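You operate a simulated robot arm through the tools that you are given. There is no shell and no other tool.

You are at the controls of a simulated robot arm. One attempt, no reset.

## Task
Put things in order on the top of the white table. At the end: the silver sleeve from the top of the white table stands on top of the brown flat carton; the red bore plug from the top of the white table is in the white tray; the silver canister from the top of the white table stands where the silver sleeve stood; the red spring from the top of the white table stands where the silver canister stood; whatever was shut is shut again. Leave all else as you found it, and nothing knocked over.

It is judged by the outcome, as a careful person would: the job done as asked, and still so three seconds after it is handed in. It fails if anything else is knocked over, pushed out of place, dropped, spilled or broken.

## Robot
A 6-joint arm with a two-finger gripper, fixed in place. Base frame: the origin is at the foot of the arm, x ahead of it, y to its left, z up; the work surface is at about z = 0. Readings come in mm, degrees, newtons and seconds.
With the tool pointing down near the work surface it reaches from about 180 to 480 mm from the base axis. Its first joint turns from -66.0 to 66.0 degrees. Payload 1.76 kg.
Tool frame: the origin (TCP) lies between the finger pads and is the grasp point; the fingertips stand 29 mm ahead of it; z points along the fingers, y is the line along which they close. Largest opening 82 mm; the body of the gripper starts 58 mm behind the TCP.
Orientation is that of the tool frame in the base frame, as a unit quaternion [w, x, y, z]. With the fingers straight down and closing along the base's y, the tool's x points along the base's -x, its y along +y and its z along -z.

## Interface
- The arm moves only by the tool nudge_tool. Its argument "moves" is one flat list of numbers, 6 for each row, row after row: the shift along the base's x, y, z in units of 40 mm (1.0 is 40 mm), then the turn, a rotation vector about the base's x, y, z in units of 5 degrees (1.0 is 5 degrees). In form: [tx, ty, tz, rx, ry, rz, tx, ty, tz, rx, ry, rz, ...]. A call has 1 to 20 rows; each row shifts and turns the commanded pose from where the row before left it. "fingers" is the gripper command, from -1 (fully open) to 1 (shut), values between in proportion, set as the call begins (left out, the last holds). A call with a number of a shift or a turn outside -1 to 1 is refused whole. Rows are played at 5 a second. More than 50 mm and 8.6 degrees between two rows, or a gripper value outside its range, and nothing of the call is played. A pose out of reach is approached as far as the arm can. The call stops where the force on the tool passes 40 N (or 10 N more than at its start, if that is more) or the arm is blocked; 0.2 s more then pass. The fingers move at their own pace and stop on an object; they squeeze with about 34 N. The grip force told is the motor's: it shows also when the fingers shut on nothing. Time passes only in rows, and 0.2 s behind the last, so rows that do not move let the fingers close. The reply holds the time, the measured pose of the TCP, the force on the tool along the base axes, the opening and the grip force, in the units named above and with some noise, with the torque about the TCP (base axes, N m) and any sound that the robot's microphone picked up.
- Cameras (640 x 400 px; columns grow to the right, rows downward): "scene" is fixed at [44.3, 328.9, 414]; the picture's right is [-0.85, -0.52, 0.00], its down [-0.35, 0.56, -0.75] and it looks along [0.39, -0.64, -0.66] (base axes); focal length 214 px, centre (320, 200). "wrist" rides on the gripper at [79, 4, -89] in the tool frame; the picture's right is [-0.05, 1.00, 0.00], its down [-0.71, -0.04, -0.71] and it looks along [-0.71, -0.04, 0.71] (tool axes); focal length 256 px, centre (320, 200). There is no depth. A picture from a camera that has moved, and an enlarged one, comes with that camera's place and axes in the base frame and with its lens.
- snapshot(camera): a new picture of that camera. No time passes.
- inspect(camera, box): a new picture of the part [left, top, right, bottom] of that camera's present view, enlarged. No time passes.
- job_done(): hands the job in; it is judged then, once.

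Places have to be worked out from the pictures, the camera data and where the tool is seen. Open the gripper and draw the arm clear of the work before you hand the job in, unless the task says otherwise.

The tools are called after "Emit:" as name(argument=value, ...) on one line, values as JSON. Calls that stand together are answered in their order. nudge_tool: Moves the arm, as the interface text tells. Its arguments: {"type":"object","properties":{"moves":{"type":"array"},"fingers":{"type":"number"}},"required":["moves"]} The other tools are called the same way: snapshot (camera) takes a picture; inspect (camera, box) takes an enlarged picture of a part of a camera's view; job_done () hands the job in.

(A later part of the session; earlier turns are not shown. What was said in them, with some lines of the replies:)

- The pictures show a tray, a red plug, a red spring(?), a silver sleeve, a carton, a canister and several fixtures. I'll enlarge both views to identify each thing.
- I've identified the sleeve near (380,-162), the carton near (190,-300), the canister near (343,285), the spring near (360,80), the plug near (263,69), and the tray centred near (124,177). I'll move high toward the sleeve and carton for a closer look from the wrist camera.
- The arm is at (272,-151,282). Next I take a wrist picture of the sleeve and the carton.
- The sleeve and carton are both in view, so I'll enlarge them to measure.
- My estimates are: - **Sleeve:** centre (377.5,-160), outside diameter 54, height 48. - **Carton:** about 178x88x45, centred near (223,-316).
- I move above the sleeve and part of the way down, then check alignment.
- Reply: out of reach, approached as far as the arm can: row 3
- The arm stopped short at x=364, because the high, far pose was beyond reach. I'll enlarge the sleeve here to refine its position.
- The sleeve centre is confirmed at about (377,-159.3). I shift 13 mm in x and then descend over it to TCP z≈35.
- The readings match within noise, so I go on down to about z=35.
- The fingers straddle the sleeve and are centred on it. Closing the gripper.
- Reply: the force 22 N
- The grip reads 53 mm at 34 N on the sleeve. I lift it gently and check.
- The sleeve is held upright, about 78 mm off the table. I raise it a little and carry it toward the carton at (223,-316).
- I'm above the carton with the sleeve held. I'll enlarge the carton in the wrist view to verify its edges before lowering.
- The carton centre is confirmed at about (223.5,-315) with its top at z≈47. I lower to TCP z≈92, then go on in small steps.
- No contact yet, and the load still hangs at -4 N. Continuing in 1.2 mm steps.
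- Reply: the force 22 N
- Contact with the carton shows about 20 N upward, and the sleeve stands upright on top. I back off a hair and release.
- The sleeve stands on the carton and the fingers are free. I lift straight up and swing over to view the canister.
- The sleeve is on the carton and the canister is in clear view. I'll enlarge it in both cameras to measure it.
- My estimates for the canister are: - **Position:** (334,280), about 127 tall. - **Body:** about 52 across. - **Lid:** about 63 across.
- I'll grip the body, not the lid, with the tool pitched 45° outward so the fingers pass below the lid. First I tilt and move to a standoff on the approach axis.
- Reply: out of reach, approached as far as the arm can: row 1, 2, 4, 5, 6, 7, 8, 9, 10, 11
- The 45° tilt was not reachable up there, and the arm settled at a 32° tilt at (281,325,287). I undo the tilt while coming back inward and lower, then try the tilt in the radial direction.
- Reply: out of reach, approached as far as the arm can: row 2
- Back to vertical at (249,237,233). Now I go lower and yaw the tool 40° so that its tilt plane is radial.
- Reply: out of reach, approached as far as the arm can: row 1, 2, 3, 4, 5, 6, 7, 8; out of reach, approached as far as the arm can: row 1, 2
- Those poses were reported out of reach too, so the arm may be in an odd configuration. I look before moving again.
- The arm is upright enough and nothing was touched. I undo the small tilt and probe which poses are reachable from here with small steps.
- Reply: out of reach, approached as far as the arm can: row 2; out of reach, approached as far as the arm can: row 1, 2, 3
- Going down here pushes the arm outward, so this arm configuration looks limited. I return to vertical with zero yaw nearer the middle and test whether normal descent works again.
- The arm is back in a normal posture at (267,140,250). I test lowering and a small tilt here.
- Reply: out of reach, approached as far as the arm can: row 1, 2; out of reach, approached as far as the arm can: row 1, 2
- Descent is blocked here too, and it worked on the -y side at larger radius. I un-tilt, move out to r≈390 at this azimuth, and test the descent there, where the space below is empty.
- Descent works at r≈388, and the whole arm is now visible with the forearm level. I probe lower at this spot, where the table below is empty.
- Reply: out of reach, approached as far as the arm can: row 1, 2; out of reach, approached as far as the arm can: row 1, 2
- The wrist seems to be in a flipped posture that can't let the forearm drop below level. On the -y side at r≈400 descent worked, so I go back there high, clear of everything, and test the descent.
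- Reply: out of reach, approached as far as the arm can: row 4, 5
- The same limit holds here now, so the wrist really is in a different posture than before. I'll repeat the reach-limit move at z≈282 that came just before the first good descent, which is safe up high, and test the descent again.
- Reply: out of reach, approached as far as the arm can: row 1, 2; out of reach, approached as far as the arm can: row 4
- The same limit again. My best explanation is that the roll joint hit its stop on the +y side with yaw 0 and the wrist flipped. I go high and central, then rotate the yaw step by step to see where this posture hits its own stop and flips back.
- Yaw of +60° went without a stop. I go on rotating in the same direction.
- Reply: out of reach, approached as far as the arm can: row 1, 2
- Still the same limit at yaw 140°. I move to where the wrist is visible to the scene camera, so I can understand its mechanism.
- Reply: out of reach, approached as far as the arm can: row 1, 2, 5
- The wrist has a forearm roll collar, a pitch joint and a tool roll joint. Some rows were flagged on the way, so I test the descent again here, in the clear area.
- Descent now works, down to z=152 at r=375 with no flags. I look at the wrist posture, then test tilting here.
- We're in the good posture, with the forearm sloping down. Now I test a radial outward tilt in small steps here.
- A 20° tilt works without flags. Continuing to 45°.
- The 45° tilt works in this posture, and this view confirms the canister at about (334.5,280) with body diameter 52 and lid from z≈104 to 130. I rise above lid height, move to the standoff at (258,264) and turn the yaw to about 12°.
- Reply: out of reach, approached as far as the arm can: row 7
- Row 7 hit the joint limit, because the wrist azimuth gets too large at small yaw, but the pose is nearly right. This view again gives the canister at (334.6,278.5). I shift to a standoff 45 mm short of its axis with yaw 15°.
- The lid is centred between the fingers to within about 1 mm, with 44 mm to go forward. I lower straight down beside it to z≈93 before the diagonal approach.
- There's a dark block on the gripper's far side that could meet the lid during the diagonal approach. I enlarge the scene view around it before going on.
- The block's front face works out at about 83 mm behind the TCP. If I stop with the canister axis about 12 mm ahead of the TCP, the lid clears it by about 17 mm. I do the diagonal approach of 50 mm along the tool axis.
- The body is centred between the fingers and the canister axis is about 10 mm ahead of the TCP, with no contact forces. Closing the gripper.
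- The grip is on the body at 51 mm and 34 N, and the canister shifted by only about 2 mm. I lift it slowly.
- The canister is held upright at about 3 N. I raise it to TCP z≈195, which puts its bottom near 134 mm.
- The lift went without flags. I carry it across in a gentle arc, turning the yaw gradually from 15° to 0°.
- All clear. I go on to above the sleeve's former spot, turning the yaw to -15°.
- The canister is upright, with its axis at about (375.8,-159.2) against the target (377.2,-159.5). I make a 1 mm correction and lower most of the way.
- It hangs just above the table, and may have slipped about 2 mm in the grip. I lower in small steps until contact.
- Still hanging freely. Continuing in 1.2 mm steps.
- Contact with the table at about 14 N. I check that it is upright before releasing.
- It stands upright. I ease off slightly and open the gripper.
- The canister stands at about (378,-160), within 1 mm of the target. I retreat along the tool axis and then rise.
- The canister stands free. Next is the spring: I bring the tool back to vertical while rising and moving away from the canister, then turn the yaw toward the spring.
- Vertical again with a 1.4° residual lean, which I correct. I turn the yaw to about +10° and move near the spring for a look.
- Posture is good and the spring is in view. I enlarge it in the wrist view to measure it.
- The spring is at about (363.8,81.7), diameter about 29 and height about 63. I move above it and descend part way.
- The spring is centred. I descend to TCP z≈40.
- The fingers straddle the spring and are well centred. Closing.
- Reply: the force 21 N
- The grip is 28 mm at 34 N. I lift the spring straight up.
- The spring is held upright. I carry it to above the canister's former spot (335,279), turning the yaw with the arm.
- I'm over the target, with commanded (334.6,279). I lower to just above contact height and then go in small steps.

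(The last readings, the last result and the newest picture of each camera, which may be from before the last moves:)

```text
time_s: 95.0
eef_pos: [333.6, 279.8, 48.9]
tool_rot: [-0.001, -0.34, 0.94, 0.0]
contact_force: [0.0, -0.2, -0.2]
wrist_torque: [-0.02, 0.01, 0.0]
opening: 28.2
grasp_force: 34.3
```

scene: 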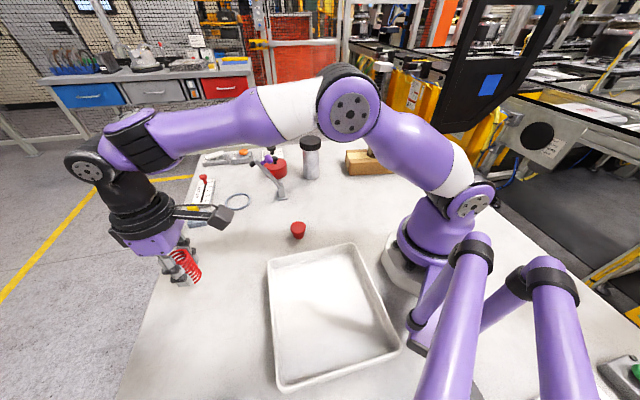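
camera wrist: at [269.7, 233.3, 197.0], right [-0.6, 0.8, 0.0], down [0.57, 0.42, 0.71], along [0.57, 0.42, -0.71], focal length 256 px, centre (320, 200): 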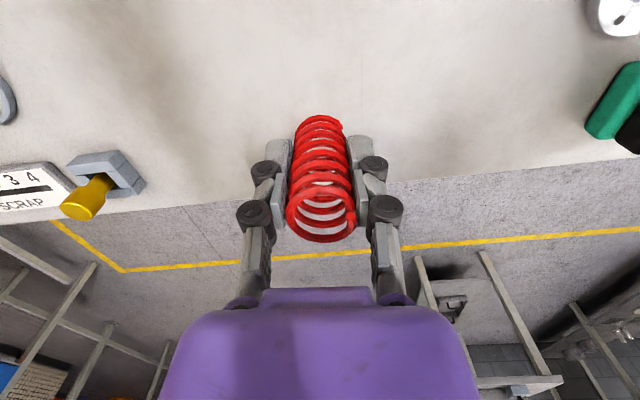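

No contact yet. I make a 1 mm x correction and continue down in small steps.

Emit:
nudge_tool(moves=[0.02, 0, -0.05, 0, 0, 0, 0, 0, 0, 0, 0, 0])

Emit:
nudge_tool(moves=[0, 0, -0.03, 0, 0, 0, 0, 0, 0, 0, 0, 0])

Emit:
nudge_tool(moves=[0, 0, -0.03, 0, 0, 0, 0, 0, 0, 0, 0, 0])

```text
time_s: 95.6
eef_pos: [334.5, 278.4, 46.3]
tool_rot: [0.0, -0.34, 0.94, 0.001]
contact_force: [0.1, -0.2, 1.0]
wrist_torque: [-0.03, -0.01, 0.03]
opening: 28.0
grasp_force: 33.5
```

```text
time_s: 96.2
eef_pos: [333.6, 279.4, 44.5]
tool_rot: [0.0, -0.341, 0.94, 0.001]
contact_force: [-0.2, 0.3, -0.5]
wrist_torque: [0.02, -0.05, -0.01]
opening: 27.8
grasp_force: 34.2
```

```text
time_s: 96.8
eef_pos: [335.3, 279.6, 44.3]
tool_rot: [0.0, -0.34, 0.94, 0.0]
contact_force: [-0.5, -1.5, 6.9]
wrist_torque: [-0.09, 0.02, 0.0]
opening: 28.0
grasp_force: 33.8
```

The spring touches the table at about 7 N. I release it and check.

Emit:
nudge_tool(moves=[0, 0, 0, 0, 0, 0, 0, 0, 0, 0, 0, 0, 0, 0, 0, 0, 0, 0], fingers=-1)

Emit:
snapshot(camera="wrist")

Emit:
inspect(camera="scene", box=[120, 200, 280, 300])

```text
time_s: 97.6
eef_pos: [333.3, 279.3, 43.8]
tool_rot: [0.001, -0.341, 0.94, 0.001]
contact_force: [1.2, -0.1, -0.4]
wrist_torque: [0.01, 0.0, 0.0]
opening: 81.8
grasp_force: 0.0
```

```text
taken
camera wrist: at [270.3, 232.2, 134.5], right [-0.6, 0.8, 0.0], down [0.57, 0.42, 0.71], along [0.57, 0.42, -0.71], focal length 256 px, centre (320, 200)
```

wrist: 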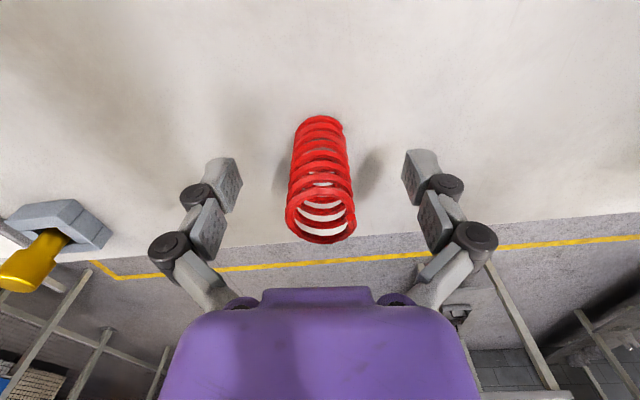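

```text
4.00 times, centred on (200, 250) of scene
camera zoom: at [44.3, 328.9, 414.0], right [-0.85, -0.52, 0.0], down [-0.35, 0.56, -0.75], along [0.39, -0.64, -0.66], focal length 858 px, centre (800, 0)
```

zoom: 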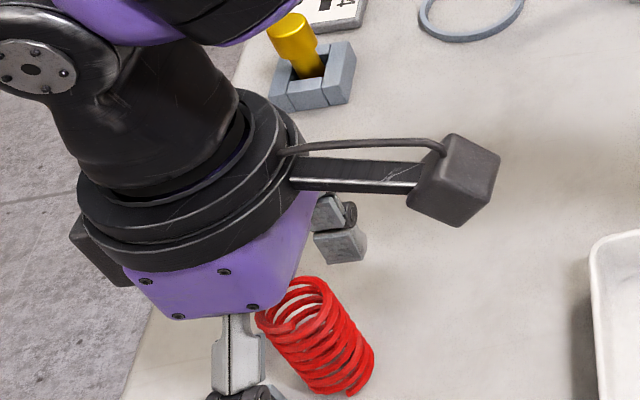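

The spring stands on its own. I rise straight up and move toward the plug, turning the yaw back.

Emit:
nudge_tool(moves=[0, 0, 0.3, 0, 0, 0, 0, 0, 0.6, 0, 0, 0, 0, 0, 0.7, 0, 0, 0, 0, 0, 0.6, 0, 0, 0, -0.2, -0.6, 0.2, 0, 0, -0.5, -0.2, -0.7, 0.1, 0, 0, -0.5, -0.2, -0.7, 0, 0, 0, -0.5, -0.3, -0.7, 0, 0, 0, -0.5, -0.3, -0.7, 0, 0, 0, -0.5, -0.3, -0.7, 0, 0, 0, -0.5, -0.3, -0.6, 0, 0, 0, -0.5, 0, 0, 0, 0, 0, 0], fingers=-1)

Emit:
snapshot(camera="wrist")

Emit:
snapshot(camera="scene")

```text
time_s: 100.2
eef_pos: [262.9, 91.6, 142.1]
tool_rot: [0.0, -0.193, 0.981, 0.001]
contact_force: [0.0, 0.2, 0.2]
wrist_torque: [-0.03, -0.04, 0.0]
opening: 82.1
grasp_force: 0.1
```

```text
taken
camera wrist: at [187.1, 65.7, 232.4], right [-0.33, 0.94, 0.0], down [0.67, 0.23, 0.71], along [0.67, 0.23, -0.71], focal length 256 px, centre (320, 200)
```

wrist: 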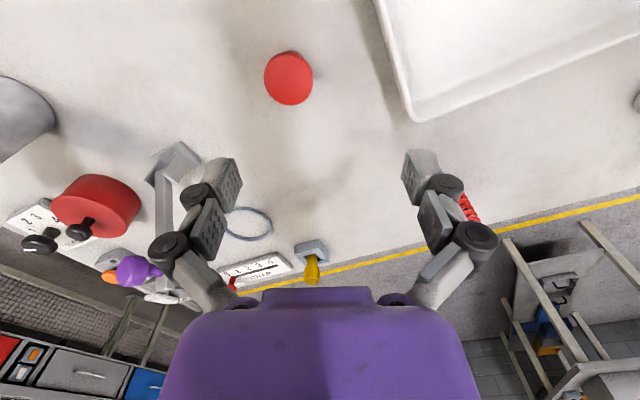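

```text
taken
```

scene: 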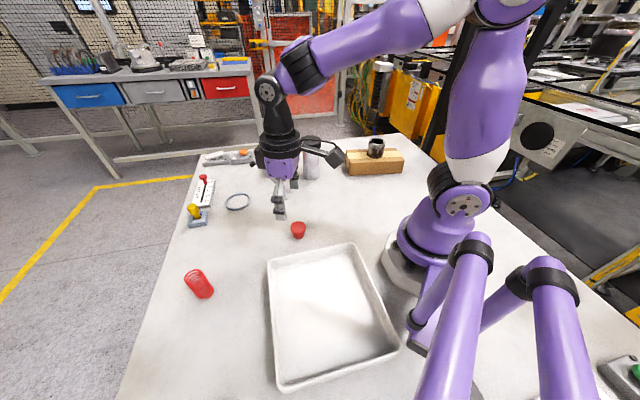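

The spring stands at the canister's spot. I enlarge the plug and the tray to measure them.

Emit:
inspect(camera="wrist", box=[248, 40, 344, 100])

Emit:
inspect(camera="scene", box=[270, 210, 350, 260])

Emit:
inspect(camera="scene", box=[170, 250, 250, 300])

Emit:
inspect(camera="wrist", box=[360, 0, 600, 150])

```text
6.67 times, centred on (296, 70) of wrist
camera zoom: at [187.1, 65.7, 232.4], right [-0.33, 0.94, 0.0], down [0.67, 0.23, 0.71], along [0.67, 0.23, -0.71], focal length 1707 px, centre (480, 1067)
```

zoom: 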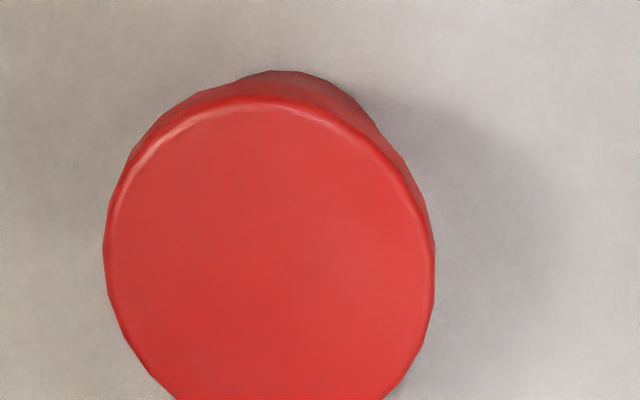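

```text
8.00 times, centred on (310, 235) of scene
camera zoom: at [44.3, 328.9, 414.0], right [-0.85, -0.52, 0.0], down [-0.35, 0.56, -0.75], along [0.39, -0.64, -0.66], focal length 1716 px, centre (400, -80)
```

zoom: 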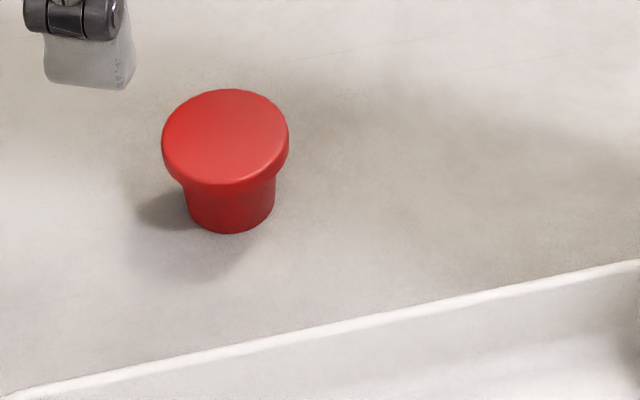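

```text
8.00 times, centred on (210, 275) of scene
camera zoom: at [44.3, 328.9, 414.0], right [-0.85, -0.52, 0.0], down [-0.35, 0.56, -0.75], along [0.39, -0.64, -0.66], focal length 1716 px, centre (1200, -400)
```

zoom: 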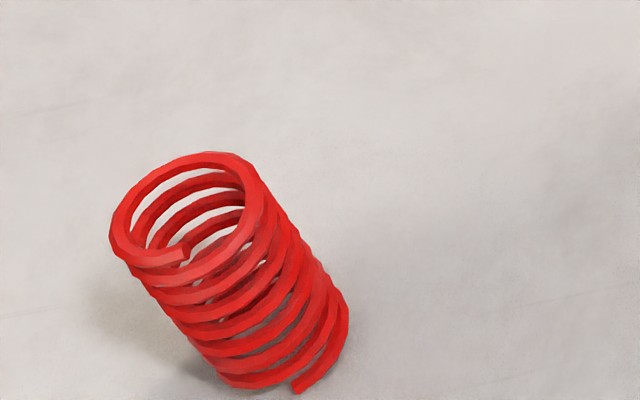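

```text
2.67 times, centred on (480, 75) of wrist
camera zoom: at [187.1, 65.7, 232.4], right [-0.33, 0.94, 0.0], down [0.67, 0.23, 0.71], along [0.67, 0.23, -0.71], focal length 683 px, centre (-107, 533)
```

zoom: 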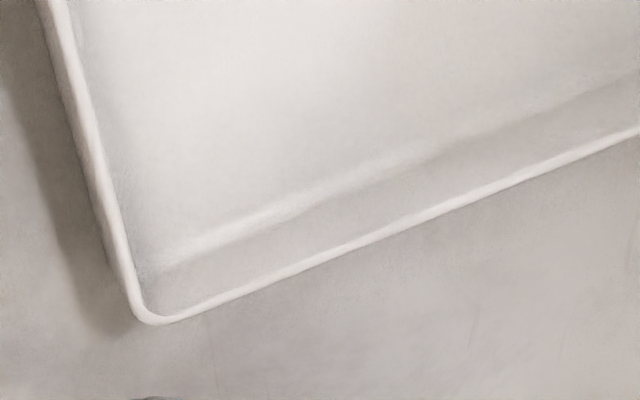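

The plug is at about (263.6,67), with a cap about 37 mm across and a height of about 31. I move above it and descend part way, then check.

Emit:
nudge_tool(moves=[0.02, -0.62, 0, 0, 0, -0.5, 0, 0, -0.5, 0, 0, -0.5, 0, 0, -0.5, 0, 0, 0, 0, 0, -0.5, 0, 0, 0, 0, 0, 0, 0, 0, 0], fingers=-1)

Emit:
snapshot(camera="wrist")

```text
time_s: 101.4
eef_pos: [263.3, 67.1, 84.7]
tool_rot: [0.0, -0.151, 0.989, 0.001]
contact_force: [0.1, -0.5, -0.2]
wrist_torque: [0.01, -0.01, 0.02]
opening: 81.9
grasp_force: 0.0
```

```text
taken
camera wrist: at [186.3, 47.8, 174.7], right [-0.25, 0.97, 0.0], down [0.69, 0.17, 0.71], along [0.69, 0.18, -0.71], focal length 256 px, centre (320, 200)
```

wrist: 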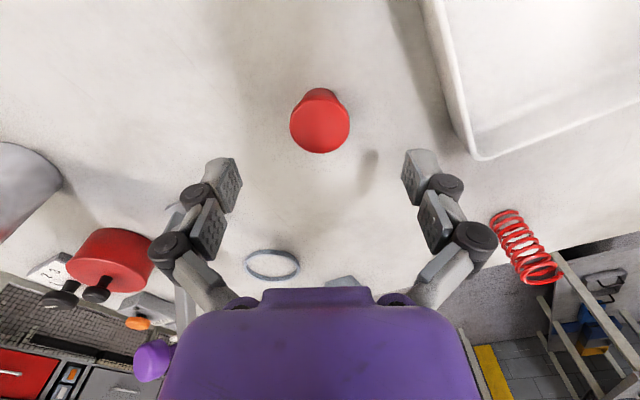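

The plug is centred. I descend to TCP z≈34 and then close.

Emit:
nudge_tool(moves=[0, 0, -0.5, 0, 0, 0, 0, 0, -0.5, 0, 0, 0, 0, 0, -0.25, 0, 0, 0, 0, 0, 0, 0, 0, 0])

Emit:
nudge_tool(moves=[0, 0, 0, 0, 0, 0, 0, 0, 0, 0, 0, 0, 0, 0, 0, 0, 0, 0, 0, 0, 0, 0, 0, 0], fingers=1)

Emit:
snapshot(camera="wrist")

Emit:
inspect(camera="scene", box=[230, 170, 390, 270])

```text
time_s: 102.4
eef_pos: [264.1, 67.1, 34.5]
tool_rot: [0.001, -0.15, 0.989, 0.001]
contact_force: [-0.7, -0.2, -0.1]
wrist_torque: [0.0, -0.01, -0.01]
opening: 82.1
grasp_force: 0.1
```

```text
time_s: 103.4
eef_pos: [263.5, 67.9, 35.5]
tool_rot: [0.002, -0.151, 0.989, 0.0]
contact_force: [-1.3, 0.9, 22.1]
wrist_torque: [0.03, 0.01, 0.01]
opening: 35.2
grasp_force: 33.7
```

```text
taken
camera wrist: at [186.4, 47.6, 125.9], right [-0.25, 0.97, 0.0], down [0.68, 0.17, 0.71], along [0.69, 0.18, -0.71], focal length 256 px, centre (320, 200)
```

wrist: 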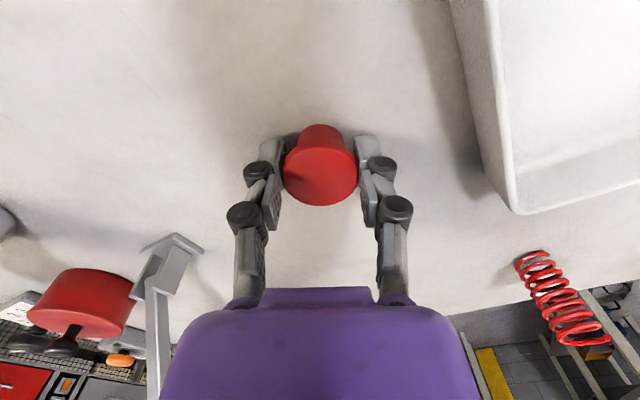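

```text
4.00 times, centred on (310, 220) of scene
camera zoom: at [44.2, 328.9, 414.1], right [-0.85, -0.52, 0.0], down [-0.35, 0.56, -0.75], along [0.39, -0.64, -0.66], focal length 858 px, centre (360, 120)
```

zoom: 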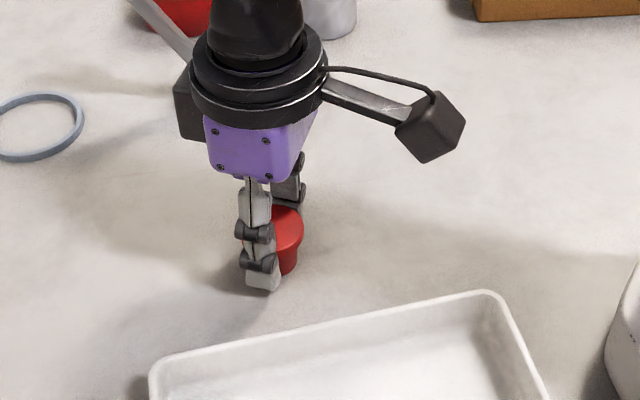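

The grip is on the cap at 35 mm and 34 N. I lift gently.

Emit:
nudge_tool(moves=[0, 0, 0.1, 0, 0, 0, 0, 0, 0.3, 0, 0, 0, 0, 0, 0.5, 0, 0, 0, 0, 0, 0.5, 0, 0, 0, 0, 0, 0.5, 0, 0, 0, 0, 0, 0, 0, 0, 0])

Emit:
snapshot(camera="wrist")

```text
time_s: 104.8
eef_pos: [264.2, 65.3, 111.9]
tool_rot: [-0.001, -0.151, 0.989, 0.001]
contact_force: [0.7, 0.1, 0.3]
wrist_torque: [0.01, 0.03, 0.03]
opening: 35.0
grasp_force: 34.5
```

```text
taken
camera wrist: at [186.8, 47.2, 201.6], right [-0.25, 0.97, 0.0], down [0.69, 0.17, 0.71], along [0.69, 0.18, -0.71], focal length 256 px, centre (320, 200)
```

wrist: 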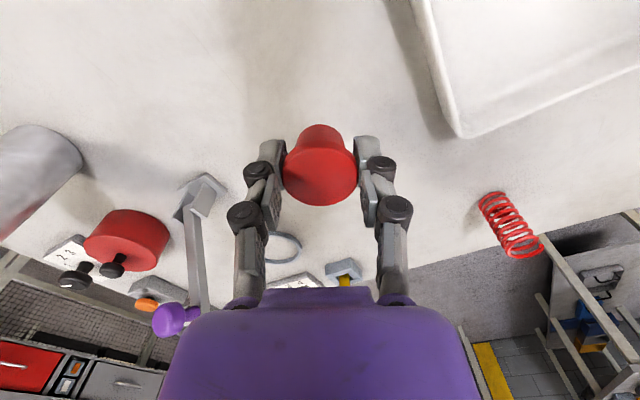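

The plug is held. I carry it over the tray to about (172,172), turning the yaw to 45°.

Emit:
nudge_tool(moves=[-0.3, 0.4, 0, 0, 0, 0.8, -0.38, 0.45, 0, 0, 0, 0.8, -0.38, 0.45, 0, 0, 0, 0.8, -0.38, 0.45, 0, 0, 0, 0.8, -0.38, 0.45, 0, 0, 0, 0.8, -0.38, 0.4, 0, 0, 0, 0.8, -0.1, 0.07, 0, 0, 0, 0.8, 0, 0, 0, 0, 0, 0])

Emit:
snapshot(camera="scene")

Emit:
snapshot(camera="wrist")

```text
time_s: 106.6
eef_pos: [170.4, 174.1, 109.9]
tool_rot: [0.0, -0.386, 0.923, 0.001]
contact_force: [0.0, -0.2, 0.1]
wrist_torque: [0.0, -0.02, 0.01]
opening: 34.9
grasp_force: 33.8
```

```text
taken
```

scene: 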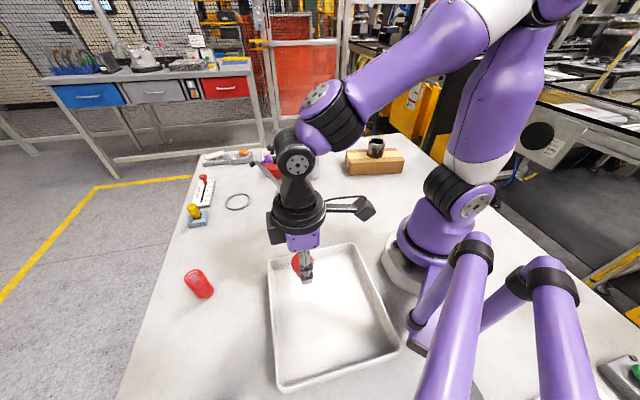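

```text
taken
camera wrist: at [111.5, 121.3, 200.3], right [-0.67, 0.74, 0.0], down [0.52, 0.47, 0.71], along [0.52, 0.48, -0.71], focal length 256 px, centre (320, 200)
```

wrist: 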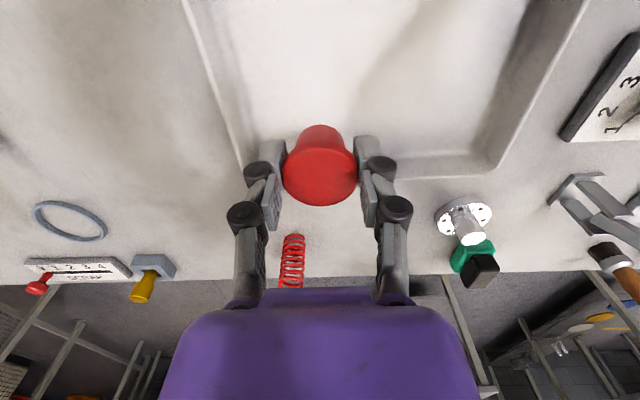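

The plug is over the tray with more than 60 mm to each wall. I lower it to just above the floor.

Emit:
nudge_tool(moves=[0, 0, -0.5, 0, 0, 0, 0, 0, -0.5, 0, 0, 0, 0, 0, -0.4, 0, 0, 0, 0, 0, -0.15, 0, 0, 0, 0, 0, 0, 0, 0, 0])

Emit:
nudge_tool(moves=[0, 0, -0.05, 0, 0, 0, 0, 0, -0.05, 0, 0, 0, 0, 0, 0, 0, 0, 0])

```text
time_s: 107.8
eef_pos: [170.6, 174.2, 48.9]
tool_rot: [0.0, -0.386, 0.923, 0.001]
contact_force: [0.0, 0.3, 0.5]
wrist_torque: [-0.02, 0.01, 0.0]
opening: 35.3
grasp_force: 34.3
```

```text
time_s: 108.6
eef_pos: [170.0, 174.7, 43.8]
tool_rot: [0.0, -0.385, 0.923, 0.002]
contact_force: [0.4, 0.0, -1.0]
wrist_torque: [-0.02, -0.02, 0.02]
opening: 35.3
grasp_force: 33.7
```

No contact yet. Continuing in small steps.

Emit:
nudge_tool(moves=[0, 0, -0.05, 0, 0, 0, 0, 0, 0, 0, 0, 0])

Emit:
nudge_tool(moves=[0, 0, -0.04, 0, 0, 0, 0, 0, 0, 0, 0, 0])

Emit:
nudge_tool(moves=[0, 0, -0.03, 0, 0, 0, 0, 0, 0, 0, 0, 0])

```text
time_s: 109.2
eef_pos: [170.2, 174.0, 42.2]
tool_rot: [0.0, -0.386, 0.923, 0.001]
contact_force: [0.1, -0.1, -0.2]
wrist_torque: [-0.01, -0.01, 0.01]
opening: 34.7
grasp_force: 33.9
```

```text
time_s: 109.8
eef_pos: [170.3, 174.2, 41.1]
tool_rot: [0.001, -0.385, 0.923, 0.001]
contact_force: [-6.1, -2.6, 24.1]
wrist_torque: [-0.06, 0.14, -0.02]
opening: 34.9
grasp_force: 33.7
```

```text
time_s: 110.4
eef_pos: [169.9, 173.2, 39.8]
tool_rot: [0.001, -0.385, 0.923, 0.001]
contact_force: [0.3, 2.8, 17.5]
wrist_torque: [0.13, -0.11, -0.01]
opening: 35.5
grasp_force: 33.9
```

The plug is on the tray floor. I ease up a little and open part way so the fingers stay clear of the walls.

Emit:
nudge_tool(moves=[0, 0, 0.03, 0, 0, 0, 0, 0, 0, 0, 0, 0])

Emit:
nudge_tool(moves=[0, 0, 0, 0, 0, 0, 0, 0, 0, 0, 0, 0, 0, 0, 0, 0, 0, 0], fingers=-0.45)

Emit:
snapshot(camera="wrist")

Emit:
inspect(camera="scene", box=[240, 220, 400, 320])

```text
time_s: 111.0
eef_pos: [171.2, 172.8, 40.4]
tool_rot: [-0.001, -0.385, 0.923, 0.001]
contact_force: [0.6, -0.1, -0.3]
wrist_torque: [0.01, 0.02, -0.03]
opening: 34.6
grasp_force: 34.1
```

```text
time_s: 111.8
eef_pos: [170.2, 173.5, 41.9]
tool_rot: [-0.001, -0.385, 0.923, 0.001]
contact_force: [-0.5, 1.0, 0.1]
wrist_torque: [0.0, 0.01, -0.01]
opening: 59.4
grasp_force: 0.0
```

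```text
taken
camera wrist: at [111.6, 120.3, 131.3], right [-0.67, 0.74, 0.0], down [0.52, 0.47, 0.71], along [0.52, 0.48, -0.71], focal length 256 px, centre (320, 200)
```

wrist: 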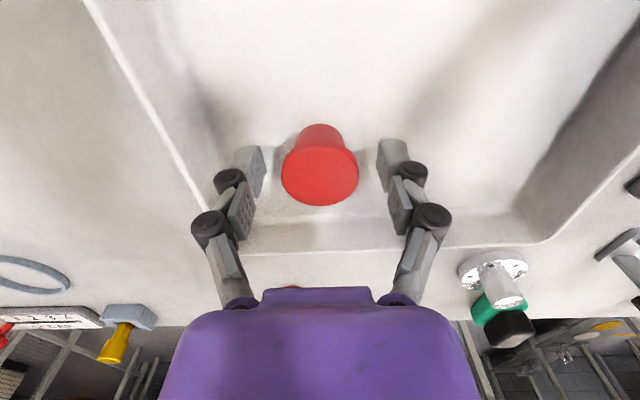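

```text
4.00 times, centred on (320, 270) of scene
camera zoom: at [44.3, 328.9, 414.0], right [-0.85, -0.52, 0.0], down [-0.35, 0.56, -0.75], along [0.39, -0.64, -0.66], focal length 858 px, centre (320, -80)
```

zoom: 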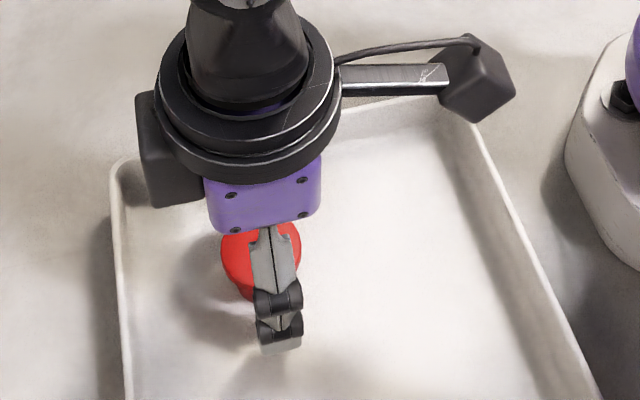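

The plug stands in the tray. I rise straight up, then draw the arm clear and review the whole table.

Emit:
nudge_tool(moves=[0, 0, 0.3, 0, 0, 0, 0, 0, 0.7, 0, 0, 0, 0, 0, 0.8, 0, 0, 0, 0, 0, 0.8, 0, 0, 0, 0.4, -0.6, 0.4, 0, 0, -0.8, 0.4, -0.7, 0.3, 0, 0, -0.8, 0.4, -0.7, 0.2, 0, 0, -0.8, 0.3, -0.7, 0, 0, 0, -0.8, 0.1, -0.6, 0, 0, 0, -0.8, 0, -0.6, 0, 0, 0, -0.8, 0, 0, 0, 0, 0, 0])

Emit:
snapshot(camera="scene")

Emit:
snapshot(camera="wrist")

```text
time_s: 114.2
eef_pos: [233.8, 17.7, 181.2]
tool_rot: [0.0, -0.185, 0.983, 0.001]
contact_force: [-0.1, -0.5, 0.0]
wrist_torque: [0.0, 0.01, 0.01]
opening: 59.6
grasp_force: 0.1
```

```text
taken
```

scene: 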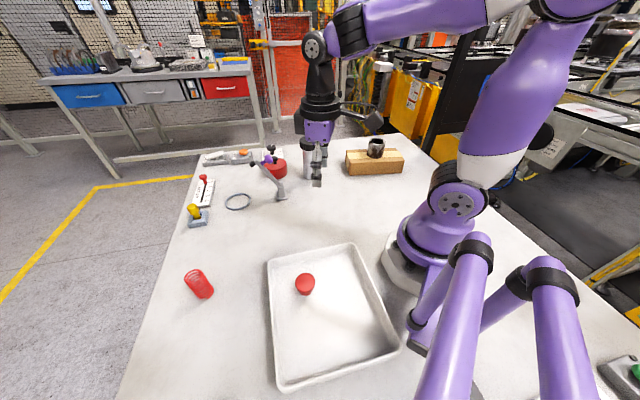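

```text
taken
camera wrist: at [158.5, -6.9, 272.0], right [-0.31, 0.95, 0.0], down [0.67, 0.22, 0.71], along [0.67, 0.22, -0.71], focal length 256 px, centre (320, 200)
```

wrist: 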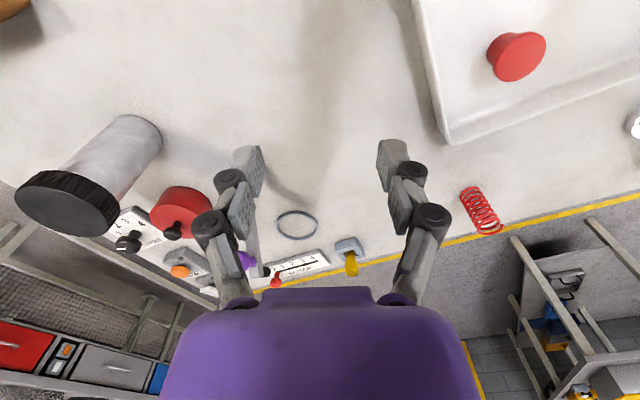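

Everything is in place. I open the gripper fully, raise it a bit more, and take a final close look at all the objects.

Emit:
nudge_tool(moves=[0, 0, 0.4, 0, 0, 0, 0, 0, 0.4, 0, 0, 0, 0, 0, 0, 0, 0, 0, 0, 0, 0, 0, 0, 0], fingers=-1)

Emit:
inspect(camera="scene", box=[180, 130, 420, 280])

Emit:
inspect(camera="scene", box=[130, 200, 450, 400])

```text
time_s: 115.2
eef_pos: [234.6, 17.6, 213.2]
tool_rot: [0.001, -0.185, 0.983, 0.001]
contact_force: [-0.2, 0.7, 0.1]
wrist_torque: [0.04, 0.01, 0.01]
opening: 81.8
grasp_force: 0.0
```

```text
2.67 times, centred on (300, 205) of scene
camera zoom: at [44.3, 328.9, 414.0], right [-0.85, -0.52, 0.0], down [-0.35, 0.56, -0.75], along [0.39, -0.64, -0.66], focal length 572 px, centre (373, 187)
```

zoom: 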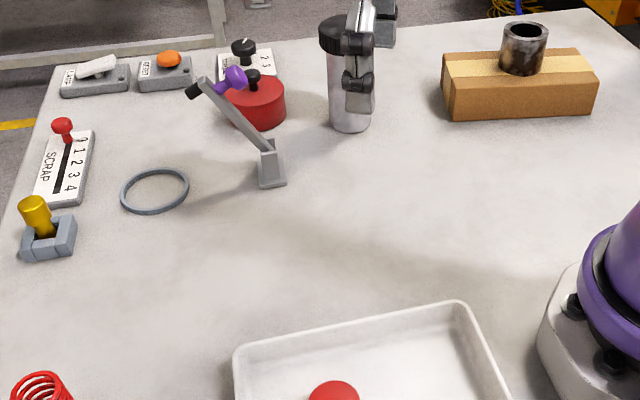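

```text
2.00 times, centred on (290, 300) of scene
camera zoom: at [44.3, 328.9, 414.0], right [-0.85, -0.52, 0.0], down [-0.35, 0.56, -0.75], along [0.39, -0.64, -0.66], focal length 429 px, centre (380, 0)
```

zoom: 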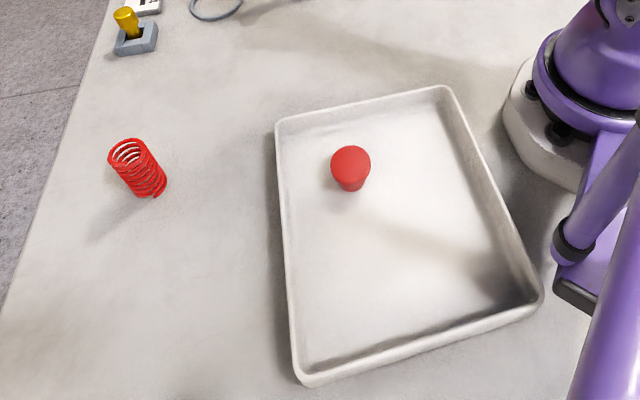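

The sleeve is on the carton, the canister is where the sleeve stood, the spring is where the canister stood, and the plug is in the tray. Everything else matches the starting picture. The gripper is open and the arm is clear, so I hand the job in.

Emit:
job_done()

```text
The job is handed in.
```

The job is handed in, and all four objects are where you asked. I checked them in the final pictures.

- **Silver sleeve:** it stands on the brown carton, at about the middle of its top.
- **Silver canister:** it stands where the sleeve stood, to within about 1 mm by my estimate. I gripped it by the body, so the lid was not handled.
- **Red spring:** it stands where the canister stood, to within about 3 mm by my estimate.
- **Red bore plug:** it stands upright inside the white tray.

Nothing was opened along the way, so there was nothing to shut again. Nothing was knocked over, and the carton, tray, lever, ring and switches look the same as in the starting picture. The gripper is open and the arm is clear of the work.

Partway through, the arm went into a posture where it could not lower at several spots. I spent some moves high above the table getting it back, and the arm touched nothing while doing so.
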